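You operate a simulated robot arm through the tools that you are given. There is no shell and no other tool. Be economical: measure what you need, move in short steps, check, and stop when the job is done.

Carry out the task below with a simulated two-armed robot. There is one attempt and no reset: what you move stays moved.

## Task
Load the blue tape reel on the tape machine and play it.
Fine: lock the hub, thread the tape, and latch the head cover again. Where these are worked on the way, their far stop is far enough and under half their travel is too little: head cover.

The check looks at the end state, three seconds after you hand in, the way a careful person would. Anything else that was tipped, shoved, dropped, spilled or broken makes it a failure. A push-on lid holds only when it is set on centred and level and pressed home; a screw cap is set on level and turned clockwise until tight.

## Robot
Two 7-joint arms with two-finger parallel grippers on one trunk, on a base that drives. Base frame: it is fixed to the floor where the robot stands at the start and does not move with it; the origin is under the middle of the robot, x ahead of it, y to its left, z up. Readings come in mm, rad, newtons and seconds.
The left shoulder is at the start at [60, 143, 967], the right one opposite. Places, roughly: head cover [500, -400, 800]; left hub lock [700, -300, 900]; play key of the tape machine [400, -200, 800]; red latch of the head cover [500, -500, 800]. Payload 1.57 kg a hand.
The tool frame of a hand sits at the grasp point between the pads (the TCP): z along the fingers, y along the line on which they close. The tips reach 30 mm beyond it. Largest opening 110 mm; finger width 24, thickness 12; the body of the gripper, 48 by 112 mm, starts 78 mm behind the TCP.
Orientation is that of the tool frame in the base frame, as a unit quaternion [w, x, y, z]. With the fingers straight down and closing along the base's y, the tool's x points along the base's -x, its y along +y and its z along -z.

## Interface
- The arms move only by the tool play_rows. It takes "left_targets", "right_targets" or both (then of equal length, played together; a hand with none holds still); each is a list of rows, each a list of 7 numbers: the shift along the tool's x, y, z in mm, then the turn, a rotation vector about the tool's x, y, z in rad, then the opening in per cent of the stroke, from 0 (shut) to 100 (fully open). In form: [[tx, ty, tz, wx, wy, wz, grip], ...]. A call has 1 to 20 rows; each row shifts and turns the commanded pose from where the row before left it, along the tool's axes as they then stand. A row lasts 0.2 s, in which the tool goes at most 50 mm and 0.15 rad; a call with a longer step from one row to the next is refused whole, and so is a gripper value outside its range. A pose out of reach is approached as far as the arm can. The call stops where the force on the tool passes 40 N (or 10 N more than at its start, if that is more) or the arm is blocked; 0.2 s more then pass. The fingers move at their own pace (about 45 mm/s each) and stop on an object; they squeeze with about 32 N. The grip force told is the motor's: it shows also when the fingers shut on nothing. Time passes only in rows, and 0.2 s behind the last, so rows that do not move let the fingers close. It gives the time, the measured TCP pose, the force on the tool (base axes), the opening and the grip force at its end, in the units of the frame above (readings bear some noise), with the torque about the TCP (base axes, N m) and any sound that the robot's microphone picked up, and new pictures: "show" is both (left out), scene, wrist or none (wrist: the cameras of the hands that moved).
- Cameras (640 x 400 px; columns grow to the right, rows downward): "scene" is now at [45.4, -24.6, 1574.6]; the picture's right is [-0.29, -0.96, 0.00], its down [-0.73, 0.22, -0.65] and it looks along [0.62, -0.19, -0.76] (base axes); focal length 250 px, centre (320, 200). "left" rides on the left gripper at [70, -16, -141] in its tool frame; the picture's right is [0.23, 0.97, 0.00], its down [-0.86, 0.20, -0.48] and it looks along [-0.47, 0.11, 0.88] (tool axes); focal length 222 px, centre (320, 200). "right" rides on the right gripper at [70, 16, -141] in its tool frame; the picture's right is [-0.23, 0.97, 0.00], its down [-0.86, -0.20, -0.48] and it looks along [-0.47, -0.11, 0.88] (tool axes); focal length 222 px, centre (320, 200).
- move_column(by): slides the trunk up (or, below 0, down) by that many mm; the arms and the scene camera ride with it, the base frame stays. It gives what a move gives, with no picture.
- drive_base(legs): drives the robot by 1 to 6 legs, each [ahead, left, turn to the left] in mm, mm and rad, along the robot's own axes; the way and the turn of a leg run together, so that a leg with both is an arc; at most 1500 mm and 3.142 rad a leg. The arms and the cameras ride along, it lands a little off, and it stops where it bumps. It gives what a move gives, and a new picture of the scene camera.
- turn_head(pan, tilt): turns the head with the scene camera to pan (to the left, within 1.501 rad either way) and tilt (down, from -0.506 to 1.204), counted from straight ahead of the robot. It gives what a move gives, and a new picture of the scene camera.
- pixel_to_xyz(camera, pixels): for up to 12 pixels [column, row] of the newest picture of that camera ("zoom" is the newest enlarged one), the place [x, y, z] in the base frame of the surface seen there, good to about 2 mm. The clock stands still meanwhile.
- zoom(camera, box): a new picture of the part [left, top, right, bottom] of that camera's present view, enlarged. The clock stands still meanwhile.
- job_done(): hands the job in; it is judged then, once.

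Go step by step. Measure first, check grasps and placings, and put right what went wrong. The budget is 80 turns and 260 pictures, counting those below and the enlarged ones. Unless the task says otherwise, let go and move clear before handing in, and close with one line.

The tools are called after "Emit:" by a JSON object that holds its "op" and its "data". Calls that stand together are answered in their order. play_rows: Moves the arms, as the interface text tells. Its arguments: {"type":"object","properties":{"left_targets":{"type":"array"},"right_targets":{"type":"array"},"show":{"type":"string","enum":["both","scene","wrist","none"]}},"required":[]} The other tools are called the same way: move_column (by) slides the trunk up or down; drive_base (legs) drives the base; turn_head (pan, tilt) turns the head that bears the scene camera; pixel_to_xyz (camera, pixels) gives the place of the surface under pixels of a picture; zoom (camera, box) takes an enlarged picture of a part of a camera's view; job_done () hands the job in.

At the start:

```text
time: 0.0
left_ee_pos: [461.3, 10.4, 1120.0]
left_tool_rot: [0.001, 0.0, 1.0, 0.0]
left_wrist_force: [0.2, 0.5, -0.4]
left_moment: [0.02, 0.01, 0.01]
left_width: 109.6
left_finger_force: 0.0
right_ee_pos: [406.6, -343.8, 1164.7]
right_tool_rot: [0.0, 0.0, 1.0, 0.0]
right_wrist_force: [-0.3, -0.3, -0.3]
right_moment: [-0.02, 0.04, -0.05]
right_width: 110.2
right_finger_force: 0.0
trunk travel left (down, up): [-566.0, 24.0]
robot x, y, heading: [-3.0, -0.3, 0.004]
head pan, tilt: [-0.293, 0.867]
```

scene: 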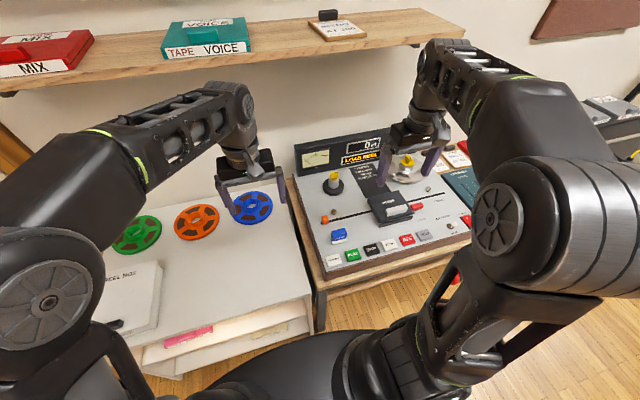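
right: 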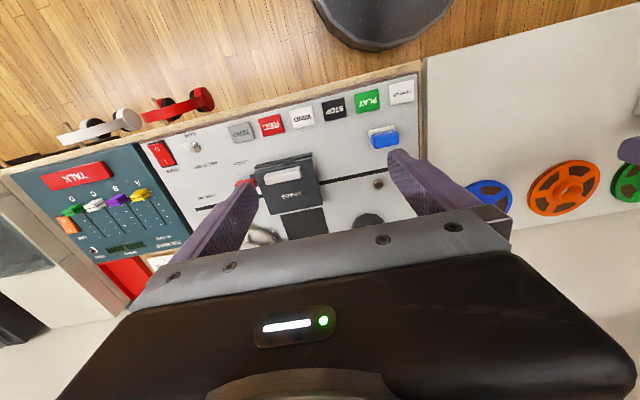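
left: 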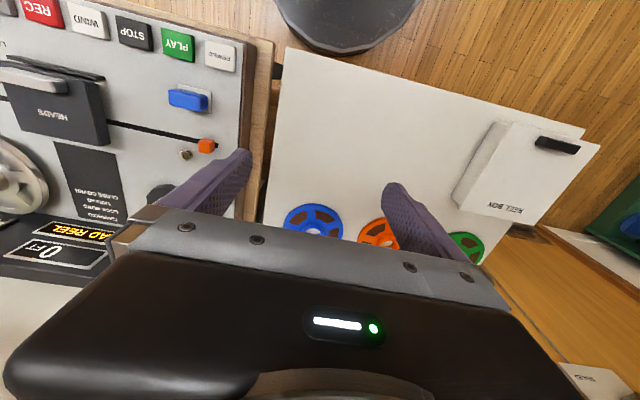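

The scene shows the tape machine around (380,200) and the blue reel at (252,208). I'll enlarge these areas to read the labels.

Emit:
{"op": "zoom", "data": {"camera": "scene", "box": [290, 120, 490, 280]}}

Emit:
{"op": "zoom", "data": {"camera": "left", "box": [0, 0, 260, 270]}}

Emit:
{"op": "zoom", "data": {"camera": "right", "box": [130, 60, 450, 260]}}

Emit:
{"op": "pixel_to_xyz", "data": {"camera": "scene", "pixels": [[252, 208], [195, 222], [137, 235], [334, 184], [334, 176], [408, 162], [393, 207], [415, 207], [338, 236], [352, 256], [370, 250], [324, 220]]}}

```text
2.50 times, centred on (390, 200) of scene
```

zoom: 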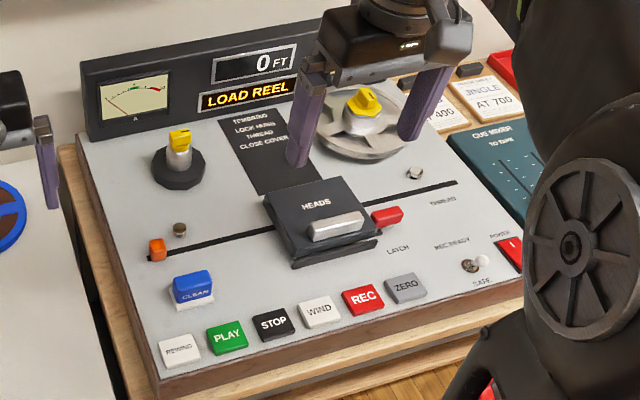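

```text
1.48 times, centred on (130, 135) of left
```

zoom: 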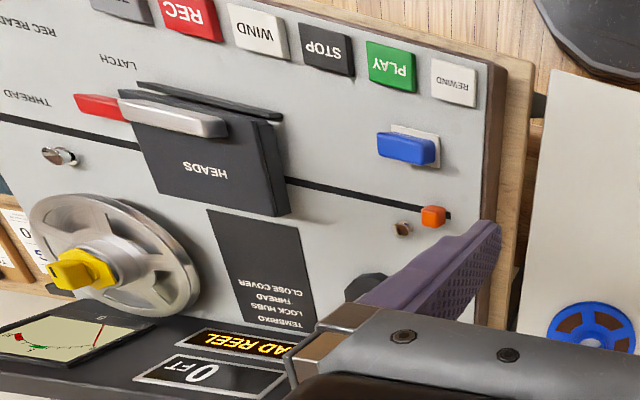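

```text
2.00 times, centred on (290, 160) of right
```

zoom: 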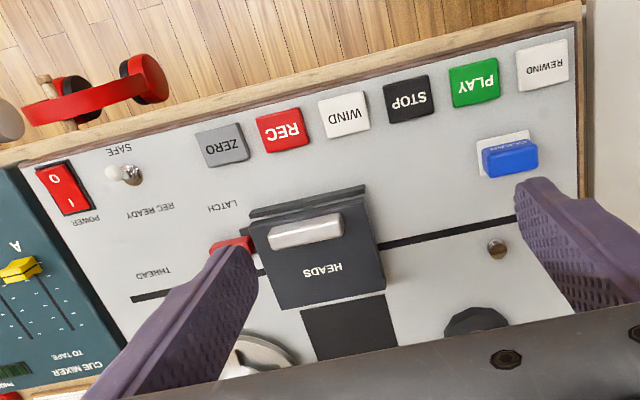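

```text
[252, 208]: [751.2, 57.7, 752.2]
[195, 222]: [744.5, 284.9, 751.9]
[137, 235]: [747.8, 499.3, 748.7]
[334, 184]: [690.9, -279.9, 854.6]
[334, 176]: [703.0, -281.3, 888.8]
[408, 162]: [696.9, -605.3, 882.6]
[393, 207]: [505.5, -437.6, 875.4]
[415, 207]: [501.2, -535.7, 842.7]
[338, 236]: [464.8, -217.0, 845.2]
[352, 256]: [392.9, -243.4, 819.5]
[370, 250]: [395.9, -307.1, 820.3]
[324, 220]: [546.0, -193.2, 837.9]
```

The display reads LOAD REEL. I'll measure the deck, the obstacles and the reel in detail before moving.

Emit:
{"op": "zoom", "data": {"camera": "scene", "box": [100, 160, 300, 285]}}

Emit:
{"op": "pixel_to_xyz", "data": {"camera": "scene", "pixels": [[312, 200], [350, 215], [345, 245], [455, 215], [322, 275], [200, 300], [160, 265], [300, 75], [235, 208], [269, 206], [250, 191], [252, 224]]}}

Emit:
{"op": "pixel_to_xyz", "data": {"camera": "right", "pixels": [[280, 170], [378, 185], [290, 210], [240, 184], [365, 220], [270, 200], [365, 100], [380, 140], [400, 60], [265, 125]]}}

```text
3.20 times, centred on (200, 222) of scene
```

zoom: 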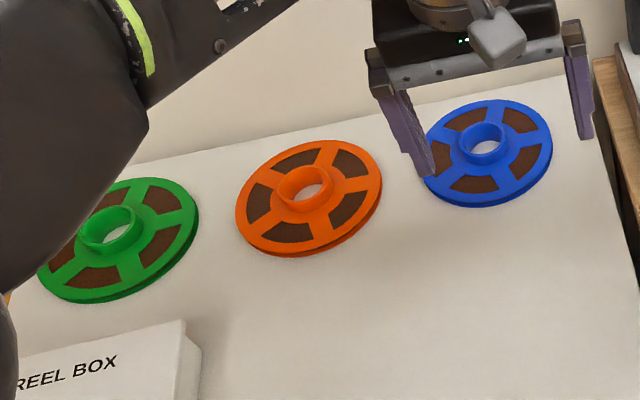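

```text
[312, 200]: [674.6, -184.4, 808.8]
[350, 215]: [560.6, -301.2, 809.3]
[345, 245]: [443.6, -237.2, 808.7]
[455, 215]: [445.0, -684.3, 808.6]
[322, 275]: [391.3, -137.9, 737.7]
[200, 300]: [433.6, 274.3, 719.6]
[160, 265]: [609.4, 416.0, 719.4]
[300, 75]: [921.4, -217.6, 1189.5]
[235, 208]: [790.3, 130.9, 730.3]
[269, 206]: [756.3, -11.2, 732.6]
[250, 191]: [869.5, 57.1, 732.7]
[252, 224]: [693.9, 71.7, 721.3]
```

```text
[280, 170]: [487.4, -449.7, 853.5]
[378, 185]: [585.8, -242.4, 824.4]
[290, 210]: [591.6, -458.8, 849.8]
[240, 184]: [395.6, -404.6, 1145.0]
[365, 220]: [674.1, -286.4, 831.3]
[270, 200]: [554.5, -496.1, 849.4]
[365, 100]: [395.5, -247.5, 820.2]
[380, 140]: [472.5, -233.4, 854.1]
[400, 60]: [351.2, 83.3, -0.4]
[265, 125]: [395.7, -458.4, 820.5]
```

Deck plane is z≈809, table z≈719.5, and the reel has a raised collar. I'll check the clearance ahead of the base.

Emit:
{"op": "turn_head", "data": {"pan": -0.1, "tilt": 1.2}}

Emit:
{"op": "pixel_to_xyz", "data": {"camera": "right", "pixels": [[380, 48], [350, 30], [340, 92], [240, 110], [415, 62], [430, 70]]}}

Emit:
{"op": "pixel_to_xyz", "data": {"camera": "left", "pixels": [[345, 50], [290, 52], [440, 85], [300, 15], [320, 215], [545, 150], [310, 220]]}}

```text
time: 0.8
left_ee_pos: [462.1, 10.4, 1119.1]
left_tool_rot: [0.001, 0.0, 1.0, 0.0]
left_wrist_force: [0.4, -0.6, -0.3]
left_moment: [0.01, 0.01, 0.01]
left_width: 110.0
left_finger_force: 0.2
right_ee_pos: [406.5, -344.7, 1164.3]
right_tool_rot: [0.001, 0.0, 1.0, -0.001]
right_wrist_force: [1.0, -0.5, 0.6]
right_moment: [-0.04, -0.04, -0.01]
right_width: 110.1
right_finger_force: 0.1
trunk travel left (down, up): [-566.0, 24.0]
robot x, y, heading: [-1.3, 0.5, -0.002]
head pan, tilt: [-0.099, 1.201]
```

scene: 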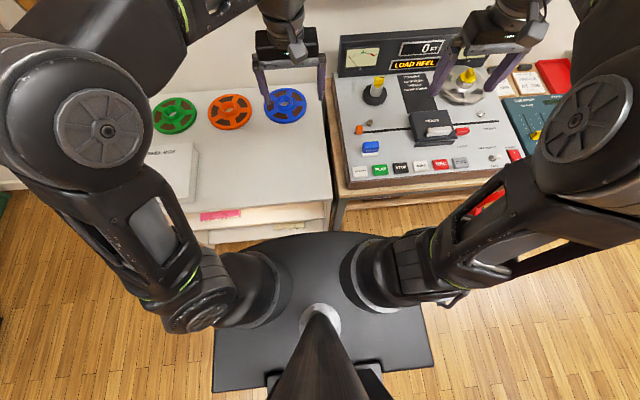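

```text
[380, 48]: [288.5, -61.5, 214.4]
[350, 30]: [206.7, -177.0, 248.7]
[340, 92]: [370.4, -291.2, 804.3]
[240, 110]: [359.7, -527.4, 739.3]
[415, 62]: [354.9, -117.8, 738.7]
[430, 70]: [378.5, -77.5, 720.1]
```

```text
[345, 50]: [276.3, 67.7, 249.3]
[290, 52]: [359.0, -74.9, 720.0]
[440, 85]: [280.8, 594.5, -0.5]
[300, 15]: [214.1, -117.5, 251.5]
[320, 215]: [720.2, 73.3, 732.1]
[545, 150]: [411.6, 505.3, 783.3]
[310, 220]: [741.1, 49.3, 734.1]
```

The base front is at x≈290 and the table fronts at ≈360, so I can only go forward about 45 mm. Now measuring the reel and the hubs precisely.

Emit:
{"op": "zoom", "data": {"camera": "scene", "box": [245, 75, 325, 125]}}

Emit:
{"op": "zoom", "data": {"camera": "scene", "box": [330, 60, 530, 185]}}

Emit:
{"op": "pixel_to_xyz", "data": {"camera": "zoom", "pixels": [[142, 100], [142, 118], [140, 85], [443, 58], [433, 60], [452, 60], [335, 222], [84, 224], [310, 100]]}}

Emit:
{"op": "pixel_to_xyz", "data": {"camera": "scene", "pixels": [[266, 105], [304, 105], [285, 89], [285, 122], [285, 97], [285, 114], [277, 105], [294, 105], [280, 105], [290, 105], [285, 105]]}}

```text
8.00 times, centred on (285, 100) of scene
```

zoom: 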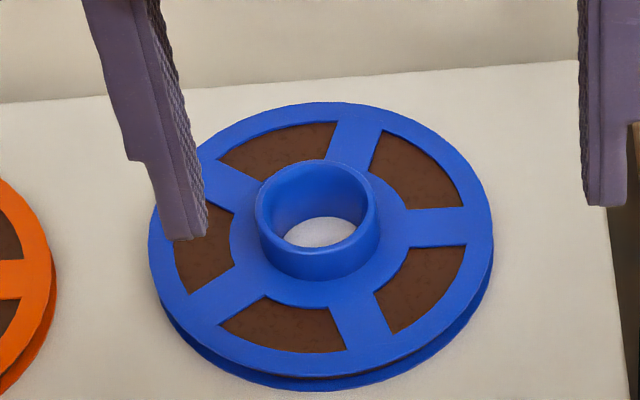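

```text
3.20 times, centred on (430, 122) of scene
```

zoom: 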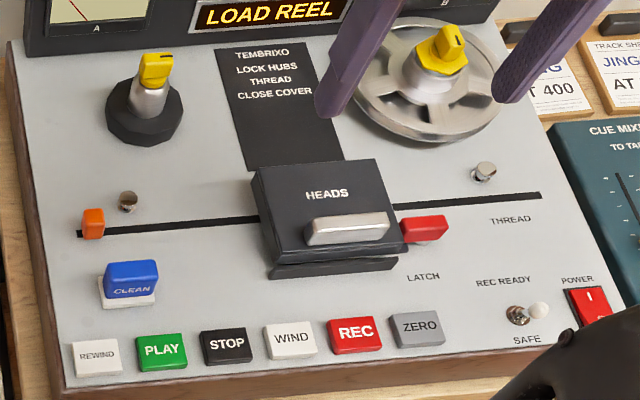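

```text
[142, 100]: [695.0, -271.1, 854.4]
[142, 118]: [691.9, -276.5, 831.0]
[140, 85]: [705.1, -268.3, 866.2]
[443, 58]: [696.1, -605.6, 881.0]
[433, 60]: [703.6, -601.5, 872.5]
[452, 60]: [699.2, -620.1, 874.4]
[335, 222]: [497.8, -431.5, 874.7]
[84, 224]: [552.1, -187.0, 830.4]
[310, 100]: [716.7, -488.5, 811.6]
```

```text
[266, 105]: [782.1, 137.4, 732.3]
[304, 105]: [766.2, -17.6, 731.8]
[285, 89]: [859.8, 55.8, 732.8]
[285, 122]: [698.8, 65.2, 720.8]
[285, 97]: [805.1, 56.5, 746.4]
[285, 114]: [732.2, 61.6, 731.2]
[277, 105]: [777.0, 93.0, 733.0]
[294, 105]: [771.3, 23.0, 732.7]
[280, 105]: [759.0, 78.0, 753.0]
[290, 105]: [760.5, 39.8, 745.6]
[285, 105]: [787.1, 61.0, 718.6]
```

Reel centre ≈ (778, 60), collar top ≈753, flange ≈732. Driving slightly forward and right to bring it within the left hand's reach.

Emit:
{"op": "drive_base", "data": {"legs": [[48, -30, 0]]}}

```text
time: 1.8
left_ee_pos: [510.5, -21.1, 1117.9]
left_tool_rot: [0.0, 0.0, 1.0, 0.0]
left_wrist_force: [1.1, 0.4, 0.0]
left_moment: [0.04, 0.05, 0.01]
left_width: 109.9
left_finger_force: 0.1
right_ee_pos: [456.3, -376.5, 1162.7]
right_tool_rot: [0.0, 0.0, 1.0, -0.001]
right_wrist_force: [0.0, 0.4, 0.0]
right_moment: [0.03, 0.02, 0.0]
right_width: 109.8
right_finger_force: 0.1
trunk travel left (down, up): [-566.0, 24.0]
robot x, y, heading: [44.8, -28.8, -0.001]
head pan, tilt: [-0.099, 1.201]
```

scene: 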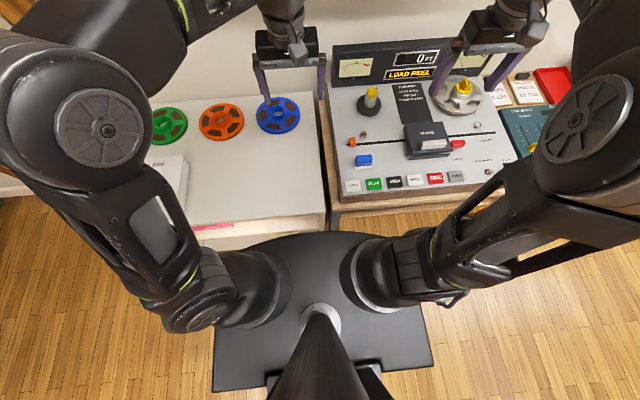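

Moving the left hand over the reel, still high, to view it with the wrist camera.

Emit:
{"op": "play_rows", "data": {"left_targets": [[-40, 14, 20, 0, 0, 0, 100], [-40, 14, 20, 0, 0, 0, 100], [-40, 14, 20, 0, 0, 0, 100], [-40, 14, 20, 0, 0, 0, 100], [-40, 14, 20, 0, 0, 0, 100], [-40, 11, 20, 0, 0, 0, 100], [-27, 0, 40, 0, 0, 0, 100]], "show": "both"}}

```text
time: 3.4
left_ee_pos: [697.3, 41.7, 1021.3]
left_tool_rot: [0.003, 0.001, 1.0, -0.001]
left_wrist_force: [-1.2, -0.9, 0.8]
left_moment: [0.0, 0.0, 0.02]
left_width: 110.2
left_finger_force: 0.0
left hand out of reach, approached as far as the arm can: row 5, 6, 7
right_ee_pos: [453.4, -374.8, 1164.5]
right_tool_rot: [0.0, 0.001, 1.0, 0.0]
right_wrist_force: [-1.0, -0.3, 0.4]
right_moment: [-0.02, -0.01, 0.0]
right_width: 110.2
right_finger_force: 0.0
trunk travel left (down, up): [-566.0, 24.0]
robot x, y, heading: [47.4, -32.4, 0.0]
head pan, tilt: [-0.099, 1.201]
```

scene: 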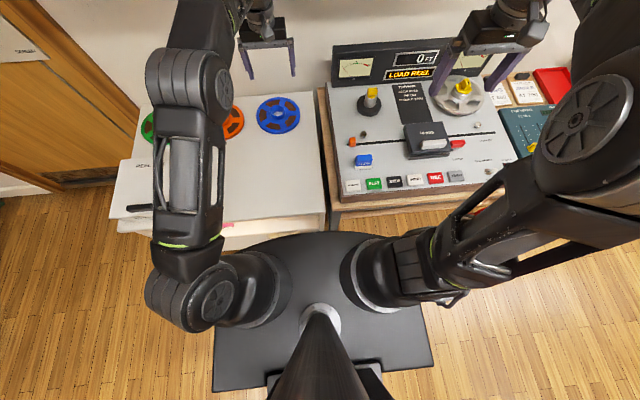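
left: 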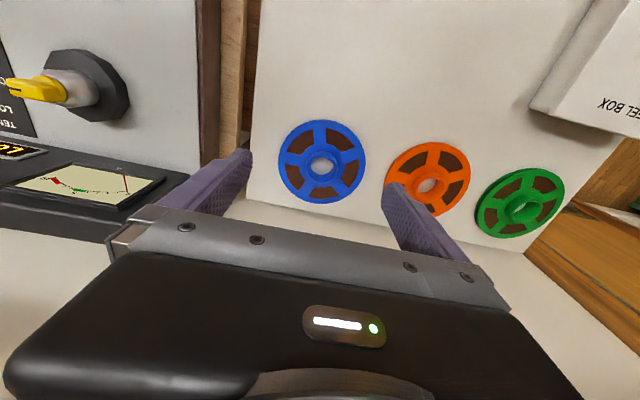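

At this height the arm is at its reach limit, but lower should be better. I'll measure the reel from this view.

Emit:
{"op": "zoom", "data": {"camera": "left", "box": [270, 110, 380, 210]}}

Emit:
{"op": "pixel_to_xyz", "data": {"camera": "left", "pixels": [[280, 162], [365, 158], [322, 121], [320, 202], [321, 155], [334, 165], [309, 166], [322, 177]]}}

Emit:
{"op": "play_rows", "data": {"left_targets": [[0, 0, 40, 0, 0, 0, 100], [0, 0, 40, 0, 0, 0, 100], [0, 0, 40, 0, 0, 0, 100], [0, 0, 40, 0, 0, 0, 100]], "show": "wrist"}}

```text
4.00 times, centred on (325, 160) of left
```

zoom: 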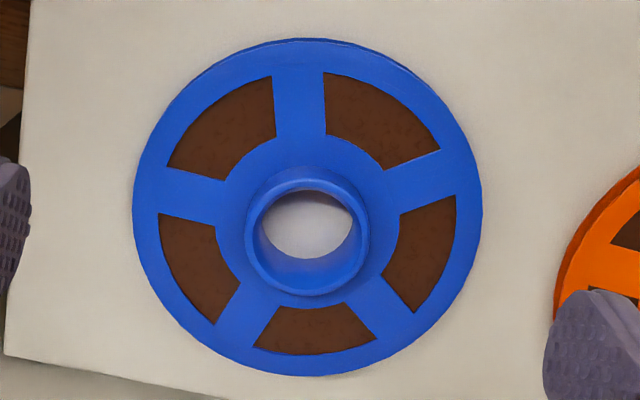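

```text
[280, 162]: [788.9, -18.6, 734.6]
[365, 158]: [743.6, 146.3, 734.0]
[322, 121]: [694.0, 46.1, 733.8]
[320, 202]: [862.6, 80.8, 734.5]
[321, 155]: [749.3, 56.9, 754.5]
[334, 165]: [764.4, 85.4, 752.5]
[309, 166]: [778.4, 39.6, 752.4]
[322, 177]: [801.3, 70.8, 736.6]
```

```text
time: 4.4
left_ee_pos: [695.8, 39.6, 857.3]
left_tool_rot: [0.0, 0.0, 1.0, 0.0]
left_wrist_force: [-0.3, 0.4, -0.5]
left_moment: [-0.03, 0.01, -0.04]
left_width: 109.9
left_finger_force: 0.1
right_ee_pos: [454.7, -374.7, 1165.2]
right_tool_rot: [0.001, 0.001, 1.0, 0.0]
right_wrist_force: [0.3, -0.1, -0.2]
right_moment: [-0.01, -0.03, -0.02]
right_width: 110.0
right_finger_force: 0.0
trunk travel left (down, up): [-566.0, 24.0]
robot x, y, heading: [49.4, -31.7, 0.0]
head pan, tilt: [-0.099, 1.201]
```

left: 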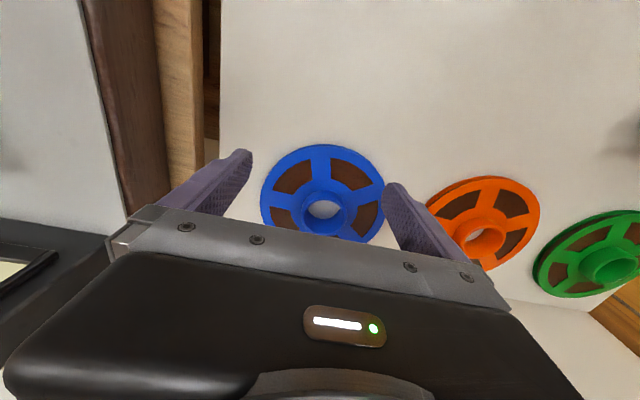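

Reel centre ≈ (776, 64), diameter ≈171. Moving over it at this height.

Emit:
{"op": "play_rows", "data": {"left_targets": [[-27, 8, 0, 0, 0, 0, 100], [-27, 8, 0, 0, 0, 0, 100], [-26, 8, 0, 0, 0, 0, 100], [0, 0, 30, 0, 0, 0, 100]], "show": "both"}}

```text
time: 5.4
left_ee_pos: [746.3, 55.6, 840.7]
left_tool_rot: [0.0, 0.0, 1.0, 0.0]
left_wrist_force: [0.4, 0.1, -0.1]
left_moment: [-0.02, -0.02, -0.01]
left_width: 109.9
left_finger_force: 0.1
left hand out of reach, approached as far as the arm can: row 2, 3, 4
right_ee_pos: [454.7, -374.6, 1164.1]
right_tool_rot: [0.0, 0.0, 1.0, -0.001]
right_wrist_force: [0.7, -0.2, 0.2]
right_moment: [0.01, 0.0, 0.02]
right_width: 109.8
right_finger_force: 0.1
trunk travel left (down, up): [-566.0, 24.0]
robot x, y, heading: [49.3, -36.0, 0.001]
head pan, tilt: [-0.099, 1.201]
```

scene: 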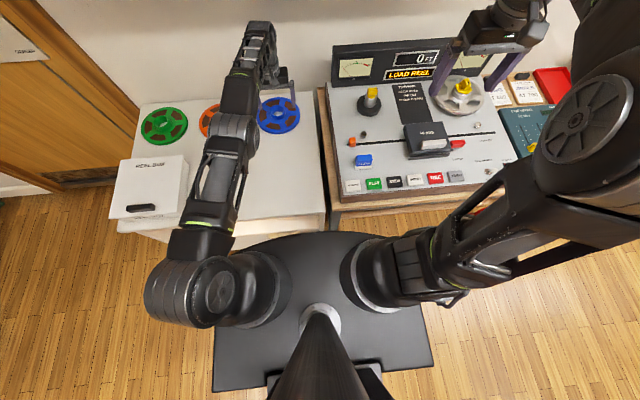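
left: 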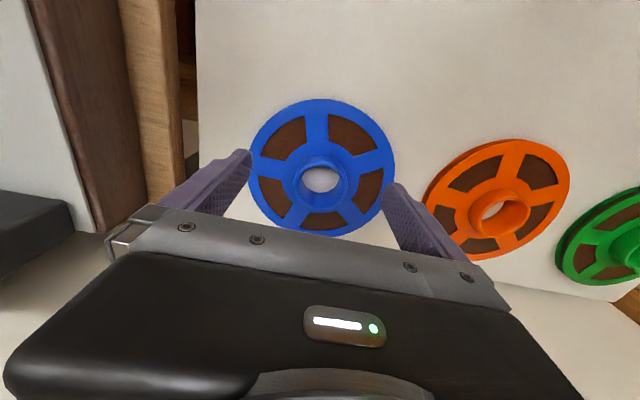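

Reach is still marginal, though it should improve as the wrist nears shoulder height. Lowering to z≈790 and pushing forward.

Emit:
{"op": "play_rows", "data": {"left_targets": [[0, 0, 25, 0, 0, 0, 100], [0, 0, 25, 0, 0, 0, 100], [-10, 3, 0, 0, 0, 0, 100], [-10, 3, 0, 0, 0, 0, 100], [-8, 2, 0, 0, 0, 0, 100]], "show": "wrist"}}

```text
time: 6.6
left_ee_pos: [741.0, 61.3, 792.1]
left_tool_rot: [0.0, 0.0, 1.0, 0.0]
left_wrist_force: [0.5, -0.6, 0.4]
left_moment: [0.02, -0.01, 0.02]
left_width: 110.1
left_finger_force: 0.0
left hand out of reach, approached as far as the arm can: row 2, 3, 4, 5
right_ee_pos: [454.7, -374.4, 1164.8]
right_tool_rot: [0.002, -0.001, 1.0, 0.0]
right_wrist_force: [-0.3, -0.6, -0.2]
right_moment: [-0.02, -0.02, 0.01]
right_width: 110.0
right_finger_force: 0.0
trunk travel left (down, up): [-566.0, 24.0]
robot x, y, heading: [48.5, -31.5, -0.003]
head pan, tilt: [-0.099, 1.201]
```

left: 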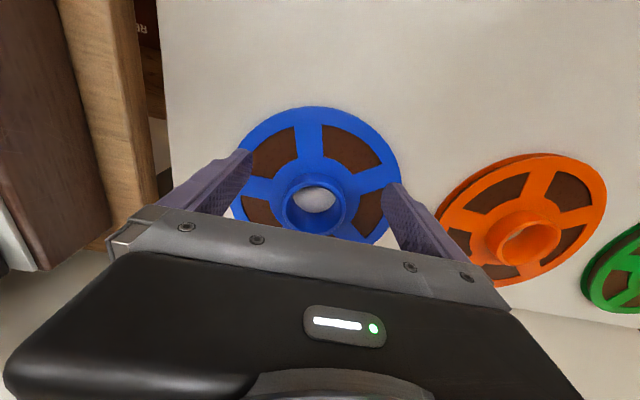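

Reach got worse lower down, so the shoulder is too high. Raising the hand, then lowering the trunk about 90 mm.

Emit:
{"op": "play_rows", "data": {"left_targets": [[0, 0, -40, 0, 0, 0, 100], [0, 0, -40, 0, 0, 0, 100], [0, 0, -30, 0, 0, 0, 100]], "show": "none"}}

Emit:
{"op": "move_column", "data": {"by": -90}}

Emit:
{"op": "play_rows", "data": {"left_targets": [[-10, 0, 10, 0, 0, 0, 100], [-10, 0, 0, 0, 0, 0, 100], [-10, 0, 0, 0, 0, 0, 100], [-10, 0, 0, 0, 0, 0, 100]], "show": "wrist"}}

```text
time: 7.4
left_ee_pos: [742.0, 59.9, 904.0]
left_tool_rot: [0.001, 0.0, 1.0, 0.0]
left_wrist_force: [0.1, 0.7, 0.4]
left_moment: [0.0, 0.04, -0.02]
left_width: 110.2
left_finger_force: 0.0
right_ee_pos: [452.8, -376.1, 1164.7]
right_tool_rot: [0.001, 0.001, 1.0, 0.0]
right_wrist_force: [0.2, 0.1, 0.3]
right_moment: [0.0, -0.02, -0.05]
right_width: 109.8
right_finger_force: 0.1
trunk travel left (down, up): [-566.0, 24.0]
robot x, y, heading: [48.7, -29.2, -0.0]
head pan, tilt: [-0.099, 1.201]
```

```text
time: 8.6
left_ee_pos: [742.9, 58.5, 813.8]
left_tool_rot: [0.001, 0.0, 1.0, 0.0]
left_wrist_force: [-0.4, -0.4, 0.2]
left_moment: [-0.03, -0.01, 0.03]
left_width: 109.9
left_finger_force: 0.0
right_ee_pos: [454.5, -374.4, 1075.5]
right_tool_rot: [0.001, 0.0, 1.0, 0.0]
right_wrist_force: [0.0, 0.2, -0.6]
right_moment: [0.0, -0.01, -0.01]
right_width: 110.1
right_finger_force: 0.0
trunk travel left (down, up): [-476.0, 114.0]
robot x, y, heading: [55.4, -27.4, 0.0]
head pan, tilt: [-0.099, 1.201]
```

```text
time: 9.6
left_ee_pos: [744.8, 59.9, 808.1]
left_tool_rot: [0.002, 0.0, 1.0, 0.0]
left_wrist_force: [0.7, -0.3, -0.2]
left_moment: [-0.01, -0.02, -0.02]
left_width: 110.1
left_finger_force: 0.1
left hand out of reach, approached as far as the arm can: row 1, 2, 3, 4
right_ee_pos: [454.5, -374.0, 1075.0]
right_tool_rot: [0.001, 0.0, 1.0, 0.002]
right_wrist_force: [-0.2, 0.3, 0.9]
right_moment: [0.01, 0.03, 0.02]
right_width: 109.9
right_finger_force: 0.1
trunk travel left (down, up): [-476.0, 114.0]
robot x, y, heading: [49.1, -30.6, 0.001]
head pan, tilt: [-0.099, 1.201]
```

left: 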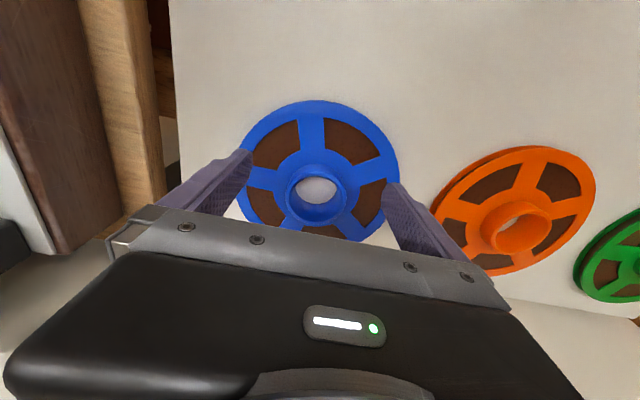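

Reach tops out ≈640 mm from the shoulder, so I need ≈30 mm more. I'll measure the base outline to see if a small right turn fits.

Emit:
{"op": "turn_head", "data": {"pan": -0.1, "tilt": 1.2}}

Emit:
{"op": "pixel_to_xyz", "data": {"camera": "scene", "pixels": [[313, 234], [250, 243], [237, 255], [216, 310], [390, 245], [410, 270], [425, 310], [330, 215], [240, 228], [290, 225], [335, 200], [320, 205]]}}

```text
time: 10.2
left_ee_pos: [745.5, 60.3, 808.6]
left_tool_rot: [0.002, 0.0, 1.0, 0.0]
left_wrist_force: [0.2, 1.2, -1.1]
left_moment: [-0.01, -0.01, 0.02]
left_width: 110.0
left_finger_force: 0.1
right_ee_pos: [453.9, -375.8, 1074.4]
right_tool_rot: [0.0, -0.001, 1.0, 0.0]
right_wrist_force: [-0.3, 0.0, 0.2]
right_moment: [-0.01, 0.01, 0.03]
right_width: 110.0
right_finger_force: 0.0
trunk travel left (down, up): [-476.0, 114.0]
robot x, y, heading: [44.3, -27.2, -0.003]
head pan, tilt: [-0.099, 1.201]
```

scene: 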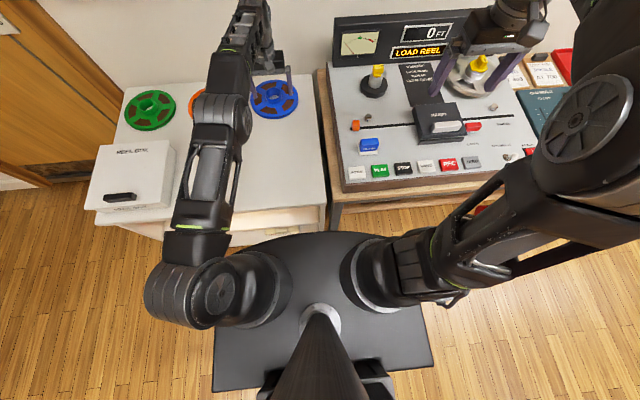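

```text
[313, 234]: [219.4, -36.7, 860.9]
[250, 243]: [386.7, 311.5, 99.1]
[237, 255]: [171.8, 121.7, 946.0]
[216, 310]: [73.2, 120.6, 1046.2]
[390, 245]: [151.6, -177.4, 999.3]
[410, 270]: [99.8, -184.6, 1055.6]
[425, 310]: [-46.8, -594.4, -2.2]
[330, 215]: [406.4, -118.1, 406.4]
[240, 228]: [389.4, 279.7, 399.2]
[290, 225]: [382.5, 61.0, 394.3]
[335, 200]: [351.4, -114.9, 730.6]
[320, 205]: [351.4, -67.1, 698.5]
```

The base is round and the plate is the chest, so a turn is safe. Raising and retracting the left hand, then turning right 0.3 rad with a small shift.

Emit:
{"op": "play_rows", "data": {"left_targets": [[0, 0, -45, 0, 0, 0, 100], [20, 0, -45, 0, 0, 0, 100], [40, 0, -45, 0, 0, 0, 100], [45, 0, -20, 0, 0, 0, 100], [45, 0, -20, 0, 0, 0, 100]], "show": "none"}}

Emit:
{"op": "drive_base", "data": {"legs": [[10, -25, -0.3]]}}

```text
refused: row 3 steps farther than a row can; nothing moved
```

```text
time: 11.4
left_ee_pos: [755.2, -75.2, 808.2]
left_tool_rot: [-0.002, 0.093, 0.996, 0.013]
left_wrist_force: [-3.4, 13.7, 7.0]
left_moment: [-0.39, 0.04, -0.23]
left_width: 98.6
left_finger_force: 0.0
right_ee_pos: [384.0, -461.5, 1074.0]
right_tool_rot: [0.002, 0.098, 0.995, 0.0]
right_wrist_force: [0.2, 0.3, -0.6]
right_moment: [0.0, 0.0, 0.02]
right_width: 110.0
right_finger_force: 0.1
trunk travel left (down, up): [-476.0, 114.0]
robot x, y, heading: [58.0, -48.4, -0.193]
head pan, tilt: [-0.099, 1.201]
stopped in leg 1: the force on the tool passed its limit (the readings are from after the stop); the commanded pose is now the measured one
```

scene: 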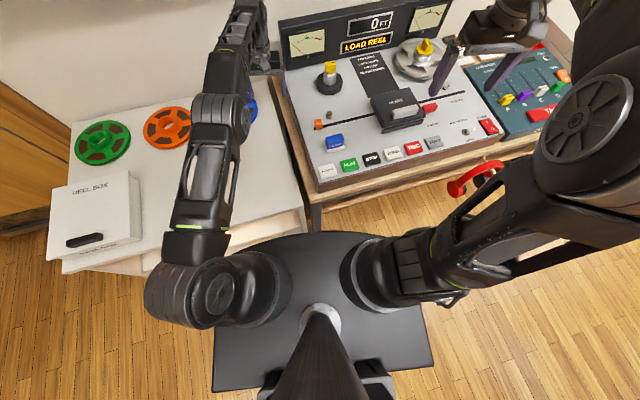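

That was my mistake: the arm rows were refused, so the drive ran with the hand low and the finger touched the machine's side. Lifting straight away from it.

Emit:
{"op": "play_rows", "data": {"left_targets": [[0, 15, 0, 0, 0, 0, 100], [0, 10, -40, 0, 0, 0, 100], [0, 0, -45, 0, 0, 0, 100], [10, 0, -45, 0, 0, 0, 100], [40, 0, -25, 0, 0, 0, 100], [40, 0, -20, 0, 0, 0, 100], [40, 0, -20, 0, 0, 0, 100]], "show": "scene"}}

```text
time: 13.0
left_ee_pos: [635.0, -38.4, 914.8]
left_tool_rot: [-0.002, 0.095, 0.995, 0.012]
left_wrist_force: [-0.5, 0.0, 0.0]
left_moment: [0.03, 0.0, 0.02]
left_width: 110.3
left_finger_force: 0.0
left hand out of reach, approached as far as the arm can: row 2, 3, 4
right_ee_pos: [383.7, -462.7, 1075.2]
right_tool_rot: [0.001, 0.099, 0.995, 0.0]
right_wrist_force: [0.0, -0.3, 1.0]
right_moment: [0.02, -0.03, -0.01]
right_width: 110.0
right_finger_force: 0.1
trunk travel left (down, up): [-476.0, 114.0]
robot x, y, heading: [53.1, -47.6, -0.193]
head pan, tilt: [-0.099, 1.201]
```

scene: 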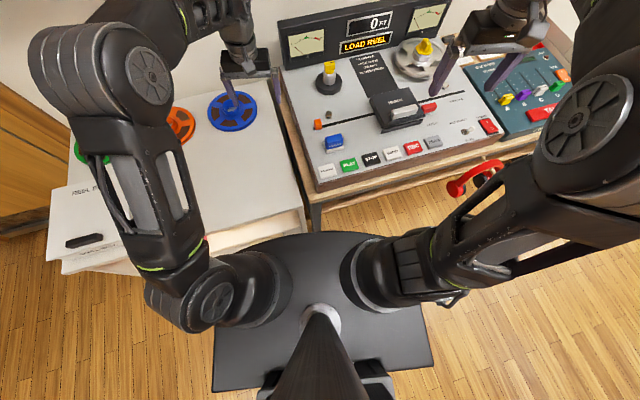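

The hand is clear. Checking that the machine and reel have not moved.

Emit:
{"op": "zoom", "data": {"camera": "scene", "box": [270, 10, 470, 190]}}

Emit:
{"op": "pixel_to_xyz", "data": {"camera": "scene", "pixels": [[329, 72], [329, 83], [318, 123], [348, 164], [370, 158], [403, 111], [429, 106], [423, 47], [334, 142], [232, 110], [301, 190]]}}

```text
2.22 times, centred on (370, 100) of scene
```

zoom: 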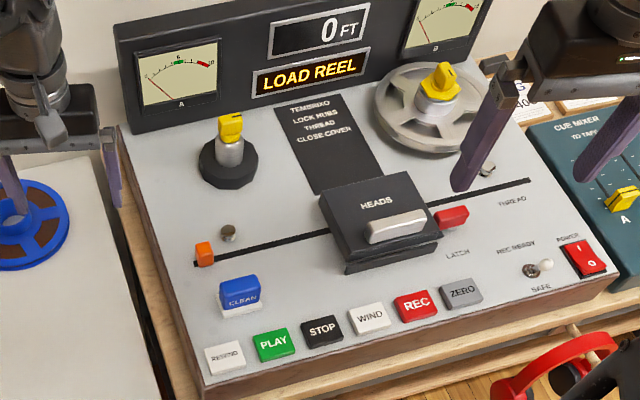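

```text
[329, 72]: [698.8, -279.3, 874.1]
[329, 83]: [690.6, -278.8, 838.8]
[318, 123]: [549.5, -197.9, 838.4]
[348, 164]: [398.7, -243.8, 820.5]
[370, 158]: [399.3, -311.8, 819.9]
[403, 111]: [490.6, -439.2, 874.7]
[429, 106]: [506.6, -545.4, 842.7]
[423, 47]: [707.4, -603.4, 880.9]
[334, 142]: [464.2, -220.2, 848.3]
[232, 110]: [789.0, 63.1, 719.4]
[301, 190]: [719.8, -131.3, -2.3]
```

Nothing moved. Turning a bit more right for reach (hand now high and back).

Emit:
{"op": "drive_base", "data": {"legs": [[3, 0, -0.14]]}}

```text
time: 14.0
left_ee_pos: [634.5, -120.3, 913.4]
left_tool_rot: [-0.001, 0.163, 0.987, 0.012]
left_wrist_force: [0.4, -0.7, 0.6]
left_moment: [0.01, 0.0, 0.0]
left_width: 109.9
left_finger_force: 0.0
right_ee_pos: [326.2, -506.2, 1074.7]
right_tool_rot: [0.0, 0.168, 0.986, 0.0]
right_wrist_force: [0.0, -0.9, 0.4]
right_moment: [0.01, -0.02, -0.01]
right_width: 110.2
right_finger_force: 0.1
trunk travel left (down, up): [-476.0, 114.0]
robot x, y, heading: [55.3, -43.9, -0.337]
head pan, tilt: [-0.099, 1.201]
```

scene: 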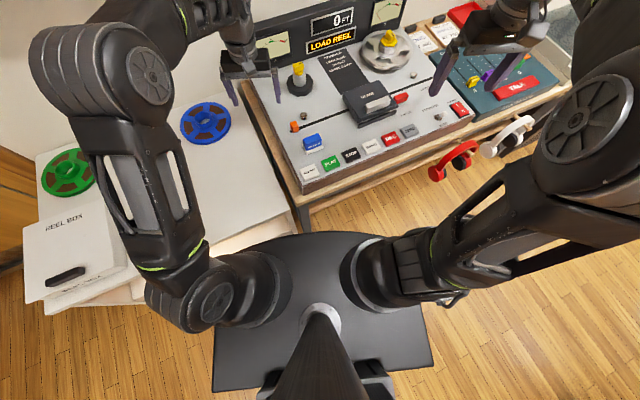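

Moving the left hand over the reel (centre ≈ 777, 64), in the now-rotated tool frame, levelling a slight tilt.

Emit:
{"op": "play_rows", "data": {"left_targets": [[-12.6, 36.8, 8, 0.024, 0, 0, 100], [-12.6, 36.8, 8, 0, 0, 0, 100], [-12.6, 36.8, 8, 0, 0, 0, 100], [-12.6, 36.8, 8, 0, 0, 0, 100], [-12.6, 36.8, 8, 0, 0, 0, 100], [-12.6, 36.8, 8, 0, 0, 0, 100]], "show": "wrist"}}

```text
time: 15.4
left_ee_pos: [776.3, 65.5, 865.6]
left_tool_rot: [-0.004, 0.164, 0.986, -0.001]
left_wrist_force: [-0.3, 1.1, -0.4]
left_moment: [-0.02, -0.01, -0.03]
left_width: 109.9
left_finger_force: 0.0
right_ee_pos: [326.1, -506.1, 1074.9]
right_tool_rot: [0.001, 0.169, 0.986, 0.0]
right_wrist_force: [-0.1, 0.0, -0.5]
right_moment: [0.02, 0.01, -0.01]
right_width: 109.8
right_finger_force: 0.0
trunk travel left (down, up): [-476.0, 114.0]
robot x, y, heading: [58.8, -42.1, -0.338]
head pan, tilt: [-0.099, 1.201]
```

left: 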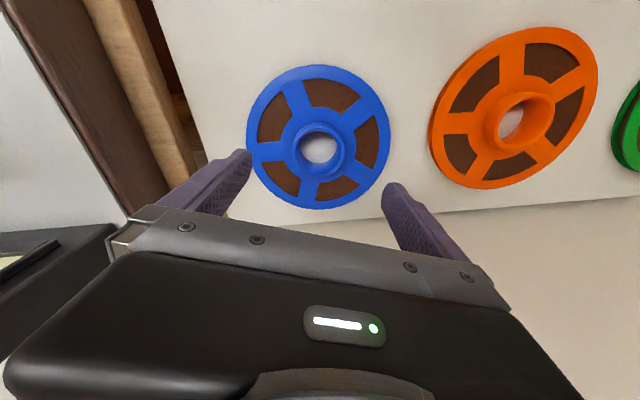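

Good, it is in reach. Refining the reel centre from collar and rim points.

Emit:
{"op": "zoom", "data": {"camera": "left", "box": [240, 60, 400, 215]}}

Emit:
{"op": "pixel_to_xyz", "data": {"camera": "left", "pixels": [[248, 140], [388, 130], [314, 67], [321, 206], [318, 129], [318, 165], [300, 147], [337, 147], [380, 100], [260, 178], [265, 90], [375, 170]]}}

```text
2.58 times, centred on (320, 138) of left
```

zoom: 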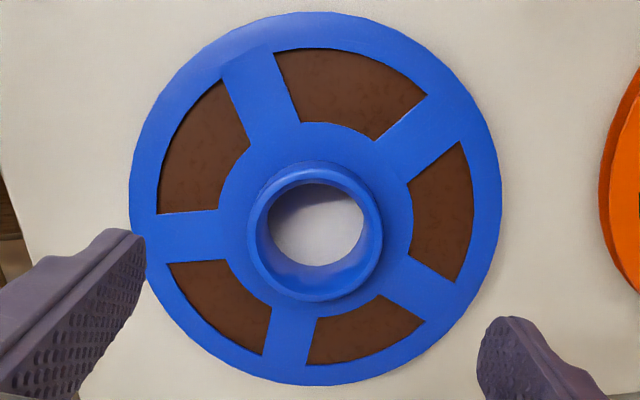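

```text
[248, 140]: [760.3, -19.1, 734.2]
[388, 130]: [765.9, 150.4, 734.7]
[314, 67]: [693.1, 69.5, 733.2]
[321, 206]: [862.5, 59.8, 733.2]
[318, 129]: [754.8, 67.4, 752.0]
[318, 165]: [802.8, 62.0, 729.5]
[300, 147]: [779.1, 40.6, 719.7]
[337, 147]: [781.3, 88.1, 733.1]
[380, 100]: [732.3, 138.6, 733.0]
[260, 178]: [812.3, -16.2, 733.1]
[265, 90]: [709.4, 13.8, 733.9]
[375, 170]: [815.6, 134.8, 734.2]
```

Centre ≈ (778, 65); the hand is within 2 mm. Descending to put the tips just above the flange, then gripping the collar.

Emit:
{"op": "play_rows", "data": {"left_targets": [[-2, 0, 40, 0, 0, 0, 100], [0, 0, 35, 0, 0, 0, 100], [0, 0, 23, 0, 0, 0, 100], [0, 0, 0, 0, 0, 0, 100], [0, 0, 0, 0, 0, 0, 0], [0, 0, 0, 0, 0, 0, 0], [0, 0, 0, 0, 0, 0, 0], [0, 0, 0, 0, 0, 0, 0], [0, 0, 0, 0, 0, 0, 0]], "show": "both"}}

```text
time: 17.4
left_ee_pos: [778.9, 63.2, 769.7]
left_tool_rot: [-0.003, 0.164, 0.987, 0.0]
left_wrist_force: [0.2, 0.9, 0.3]
left_moment: [0.22, -0.13, 0.06]
left_width: 61.0
left_finger_force: 32.3
right_ee_pos: [324.7, -505.8, 1073.9]
right_tool_rot: [0.001, 0.168, 0.986, 0.0]
right_wrist_force: [-0.9, -0.3, -1.0]
right_moment: [-0.02, -0.02, 0.03]
right_width: 109.8
right_finger_force: 0.1
trunk travel left (down, up): [-476.0, 114.0]
robot x, y, heading: [54.1, -44.3, -0.334]
head pan, tilt: [-0.099, 1.201]
```

scene: 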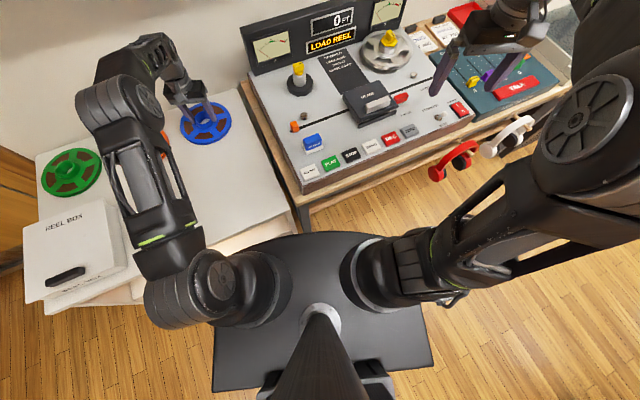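
left: 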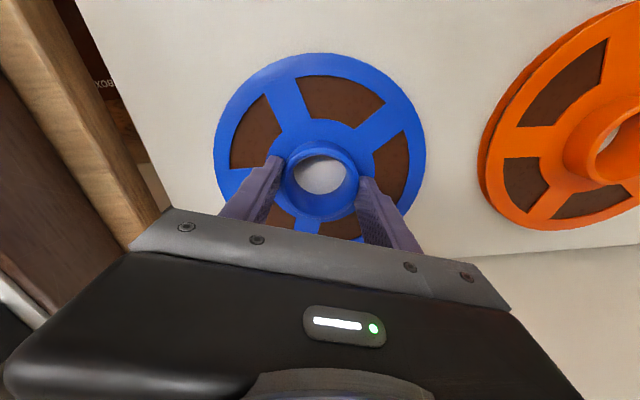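

Gripped at 61 mm. Lifting and checking that the reel stays level.

Emit:
{"op": "play_rows", "data": {"left_targets": [[0, 0, -20, 0, 0, 0, 0], [0, 0, -30, 0, 0, 0, 0], [0, 0, -40, 0, 0, 0, 0], [0, 0, -40, 0, 0, 0, 0]], "show": "both"}}

```text
time: 18.4
left_ee_pos: [777.9, 64.8, 902.0]
left_tool_rot: [-0.004, 0.163, 0.987, 0.001]
left_wrist_force: [-0.1, 0.0, -2.3]
left_moment: [-0.03, 0.01, -0.05]
left_width: 61.0
left_finger_force: 31.8
right_ee_pos: [326.2, -506.5, 1074.8]
right_tool_rot: [0.001, 0.168, 0.986, 0.001]
right_wrist_force: [-0.2, 0.4, 0.0]
right_moment: [0.0, -0.03, 0.01]
right_width: 110.0
right_finger_force: 0.0
trunk travel left (down, up): [-476.0, 114.0]
robot x, y, heading: [52.8, -45.7, -0.335]
head pan, tilt: [-0.099, 1.201]
```

scene: 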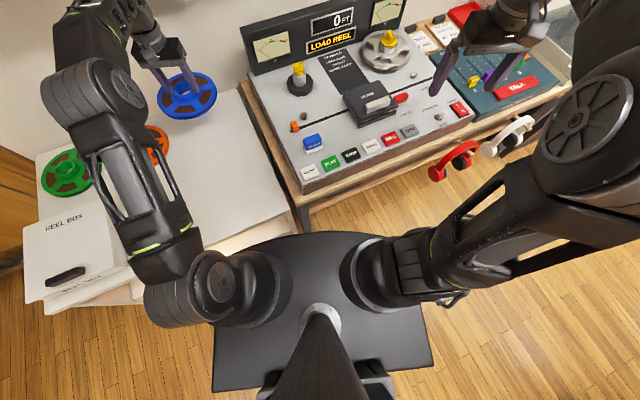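
left: 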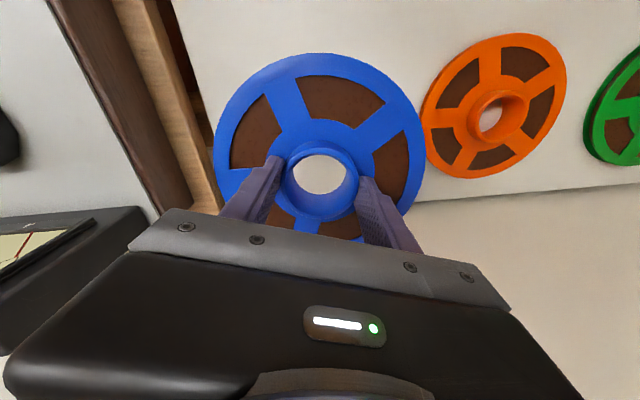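

The reel is held level. Raising the trunk 110 mm, then pulling the hand back before driving.

Emit:
{"op": "move_column", "data": {"by": 110}}

Emit:
{"op": "play_rows", "data": {"left_targets": [[40, 0, 0, 0, 0, 0, 0], [40, 0, 0, 0, 0, 0, 0], [40, 0, 0, 0, 0, 0, 0], [40, 0, 0, 0, 0, 0, 0]], "show": "scene"}}

Emit:
{"op": "pixel_to_xyz", "data": {"camera": "scene", "pixels": [[258, 60], [320, 25], [245, 30]]}}

```text
time: 19.8
left_ee_pos: [778.7, 65.3, 1010.5]
left_tool_rot: [-0.004, 0.162, 0.987, -0.001]
left_wrist_force: [-0.1, 0.0, -3.0]
left_moment: [-0.02, 0.0, 0.05]
left_width: 60.8
left_finger_force: 32.0
right_ee_pos: [327.8, -507.1, 1184.9]
right_tool_rot: [0.0, 0.169, 0.986, 0.0]
right_wrist_force: [-0.3, -0.2, -0.4]
right_moment: [0.01, 0.02, 0.0]
right_width: 109.9
right_finger_force: 0.1
trunk travel left (down, up): [-586.0, 4.0]
robot x, y, heading: [55.3, -47.5, -0.337]
head pan, tilt: [-0.099, 1.201]
```

```text
time: 20.8
left_ee_pos: [627.1, 117.3, 1010.9]
left_tool_rot: [-0.002, 0.163, 0.987, 0.001]
left_wrist_force: [-0.7, -0.1, -3.1]
left_moment: [0.02, -0.02, -0.02]
left_width: 60.8
left_finger_force: 32.5
right_ee_pos: [324.3, -505.7, 1185.9]
right_tool_rot: [0.001, 0.168, 0.986, 0.001]
right_wrist_force: [-0.1, 0.2, 1.4]
right_moment: [-0.01, -0.02, -0.03]
right_width: 110.0
right_finger_force: 0.1
trunk travel left (down, up): [-586.0, 4.0]
robot x, y, heading: [58.4, -45.9, -0.337]
head pan, tilt: [-0.099, 1.201]
```

scene: 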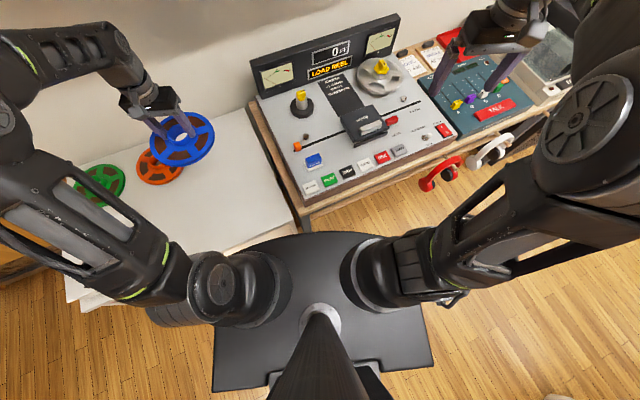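

```text
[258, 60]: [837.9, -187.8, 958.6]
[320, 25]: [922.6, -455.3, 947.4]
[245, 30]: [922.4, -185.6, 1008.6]
```

Panel front x≈838, top ≈960, so the reel clears it. Turning back to straight and driving right so the machine is in front.

Emit:
{"op": "drive_base", "data": {"legs": [[-10, 0, 0.337], [0, -300, 0]]}}

```text
time: 24.0
left_ee_pos: [532.1, -5.2, 1009.2]
left_tool_rot: [-0.003, -0.006, 1.0, 0.0]
left_wrist_force: [-0.4, -0.5, -3.6]
left_moment: [0.03, 0.03, 0.01]
left_width: 60.8
left_finger_force: 32.0
right_ee_pos: [454.5, -692.5, 1184.4]
right_tool_rot: [0.001, -0.001, 1.0, 0.0]
right_wrist_force: [0.5, 0.3, 0.1]
right_moment: [-0.01, -0.02, -0.02]
right_width: 110.1
right_finger_force: 0.1
trunk travel left (down, up): [-586.0, 4.0]
robot x, y, heading: [47.4, -351.4, 0.002]
head pan, tilt: [-0.099, 1.201]
```

scene: 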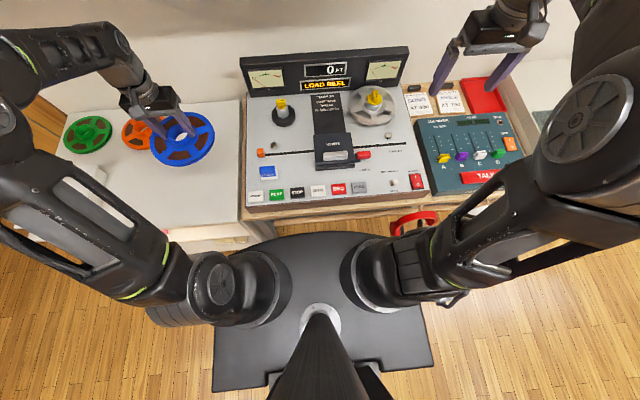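

Now squarely in front. Looking closely at the two hubs and re-measuring.

Emit:
{"op": "zoom", "data": {"camera": "scene", "box": [250, 75, 410, 175]}}

Emit:
{"op": "zoom", "data": {"camera": "scene", "box": [262, 86, 310, 126]}}

Emit:
{"op": "pixel_to_xyz", "data": {"camera": "zoom", "pixels": [[266, 135], [280, 75], [270, 82], [292, 82], [290, 170], [210, 285], [285, 370], [370, 300], [160, 230], [430, 230], [290, 310]]}}

```text
4.00 times, centred on (330, 125) of scene
```

zoom: 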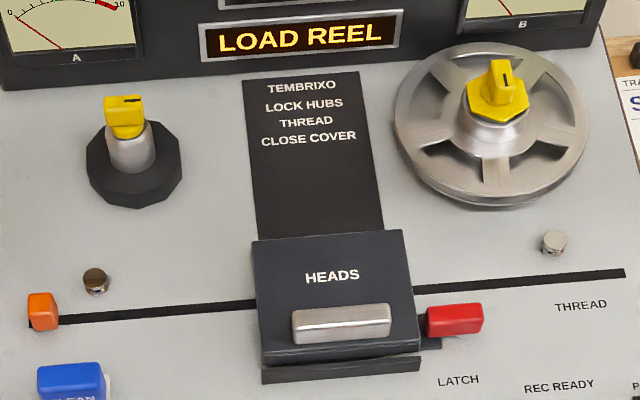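

```text
10.00 times, centred on (286, 106) of scene
```

zoom: 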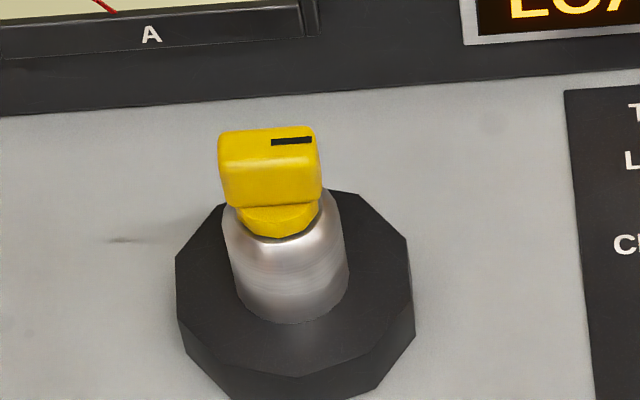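

```text
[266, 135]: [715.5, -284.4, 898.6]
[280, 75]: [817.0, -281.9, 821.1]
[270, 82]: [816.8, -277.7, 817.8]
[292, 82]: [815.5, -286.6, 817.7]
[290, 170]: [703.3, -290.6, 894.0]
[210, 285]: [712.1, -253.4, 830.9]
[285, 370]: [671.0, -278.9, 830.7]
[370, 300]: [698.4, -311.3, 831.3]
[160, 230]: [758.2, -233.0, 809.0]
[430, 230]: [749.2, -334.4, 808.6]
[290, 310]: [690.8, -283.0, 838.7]
```

The left lock's pointer points right (unlocked), while the right one (locked) points away, so it needs a 90° counter-clockwise turn. Finding the spindle axis precisely.

Emit:
{"op": "pixel_to_xyz", "data": {"camera": "zoom", "pixels": [[181, 265], [182, 308], [298, 372], [408, 308], [402, 242], [352, 199], [225, 214], [230, 265], [345, 265], [288, 280], [260, 280], [316, 280]]}}

Emit:
{"op": "zoom", "data": {"camera": "scene", "box": [140, 100, 230, 175]}}

```text
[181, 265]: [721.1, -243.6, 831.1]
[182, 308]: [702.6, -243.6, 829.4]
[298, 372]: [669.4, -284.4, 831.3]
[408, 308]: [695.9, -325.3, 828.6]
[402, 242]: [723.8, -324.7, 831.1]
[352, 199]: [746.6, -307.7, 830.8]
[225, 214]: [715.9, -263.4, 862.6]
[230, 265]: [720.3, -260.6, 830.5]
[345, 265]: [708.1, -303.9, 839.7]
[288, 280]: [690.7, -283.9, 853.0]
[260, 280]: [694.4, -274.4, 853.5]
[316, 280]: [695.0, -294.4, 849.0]
```

```text
5.33 times, centred on (185, 138) of scene
```

zoom: 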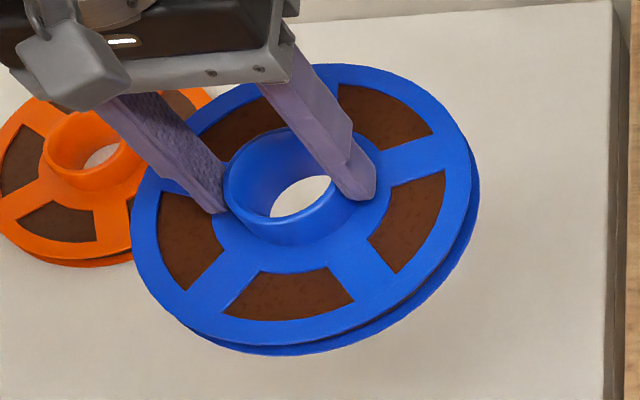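

Spindle axis ≈ (710.5, -284.4), radius ≈20, knob top ≈900. Carrying the reel over it with its underside at about 918.

Emit:
{"op": "play_rows", "data": {"left_targets": [[-25.5, -39.9, 5.7, 0, 0, 0, 0], [-25.5, -39.9, 5.7, 0, 0, 0, 0], [-25.5, -39.9, 5.7, 0, 0, 0, 0], [-25.5, -39.9, 5.7, 0, 0, 0, 0], [-25.5, -39.9, 5.7, 0, 0, 0, 0], [-25.5, -39.9, 5.7, 0, 0, 0, 0], [-25.5, -39.9, 5.7, 0, 0, 0, 0]], "show": "both"}}

```text
time: 25.6
left_ee_pos: [713.0, -282.5, 968.7]
left_tool_rot: [-0.003, -0.006, 1.0, 0.0]
left_wrist_force: [0.3, 0.2, -2.7]
left_moment: [-0.03, 0.01, -0.02]
left_width: 61.1
left_finger_force: 32.2
right_ee_pos: [454.4, -692.2, 1184.3]
right_tool_rot: [0.0, -0.002, 1.0, 0.0]
right_wrist_force: [1.5, -1.0, 0.2]
right_moment: [0.04, 0.02, 0.02]
right_width: 110.0
right_finger_force: 0.0
trunk travel left (down, up): [-586.0, 4.0]
robot x, y, heading: [48.0, -348.4, 0.003]
head pan, tilt: [-0.099, 1.201]
```

scene: 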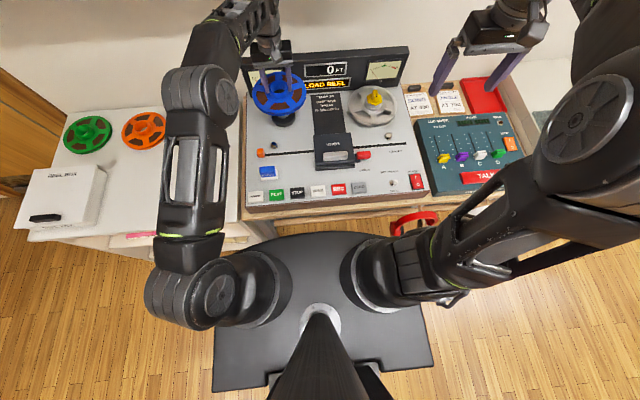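
left: 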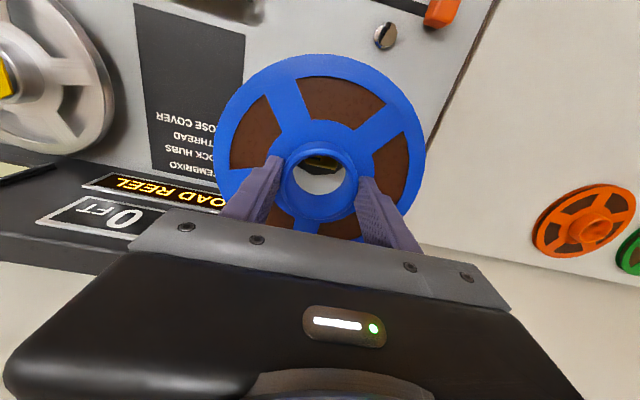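

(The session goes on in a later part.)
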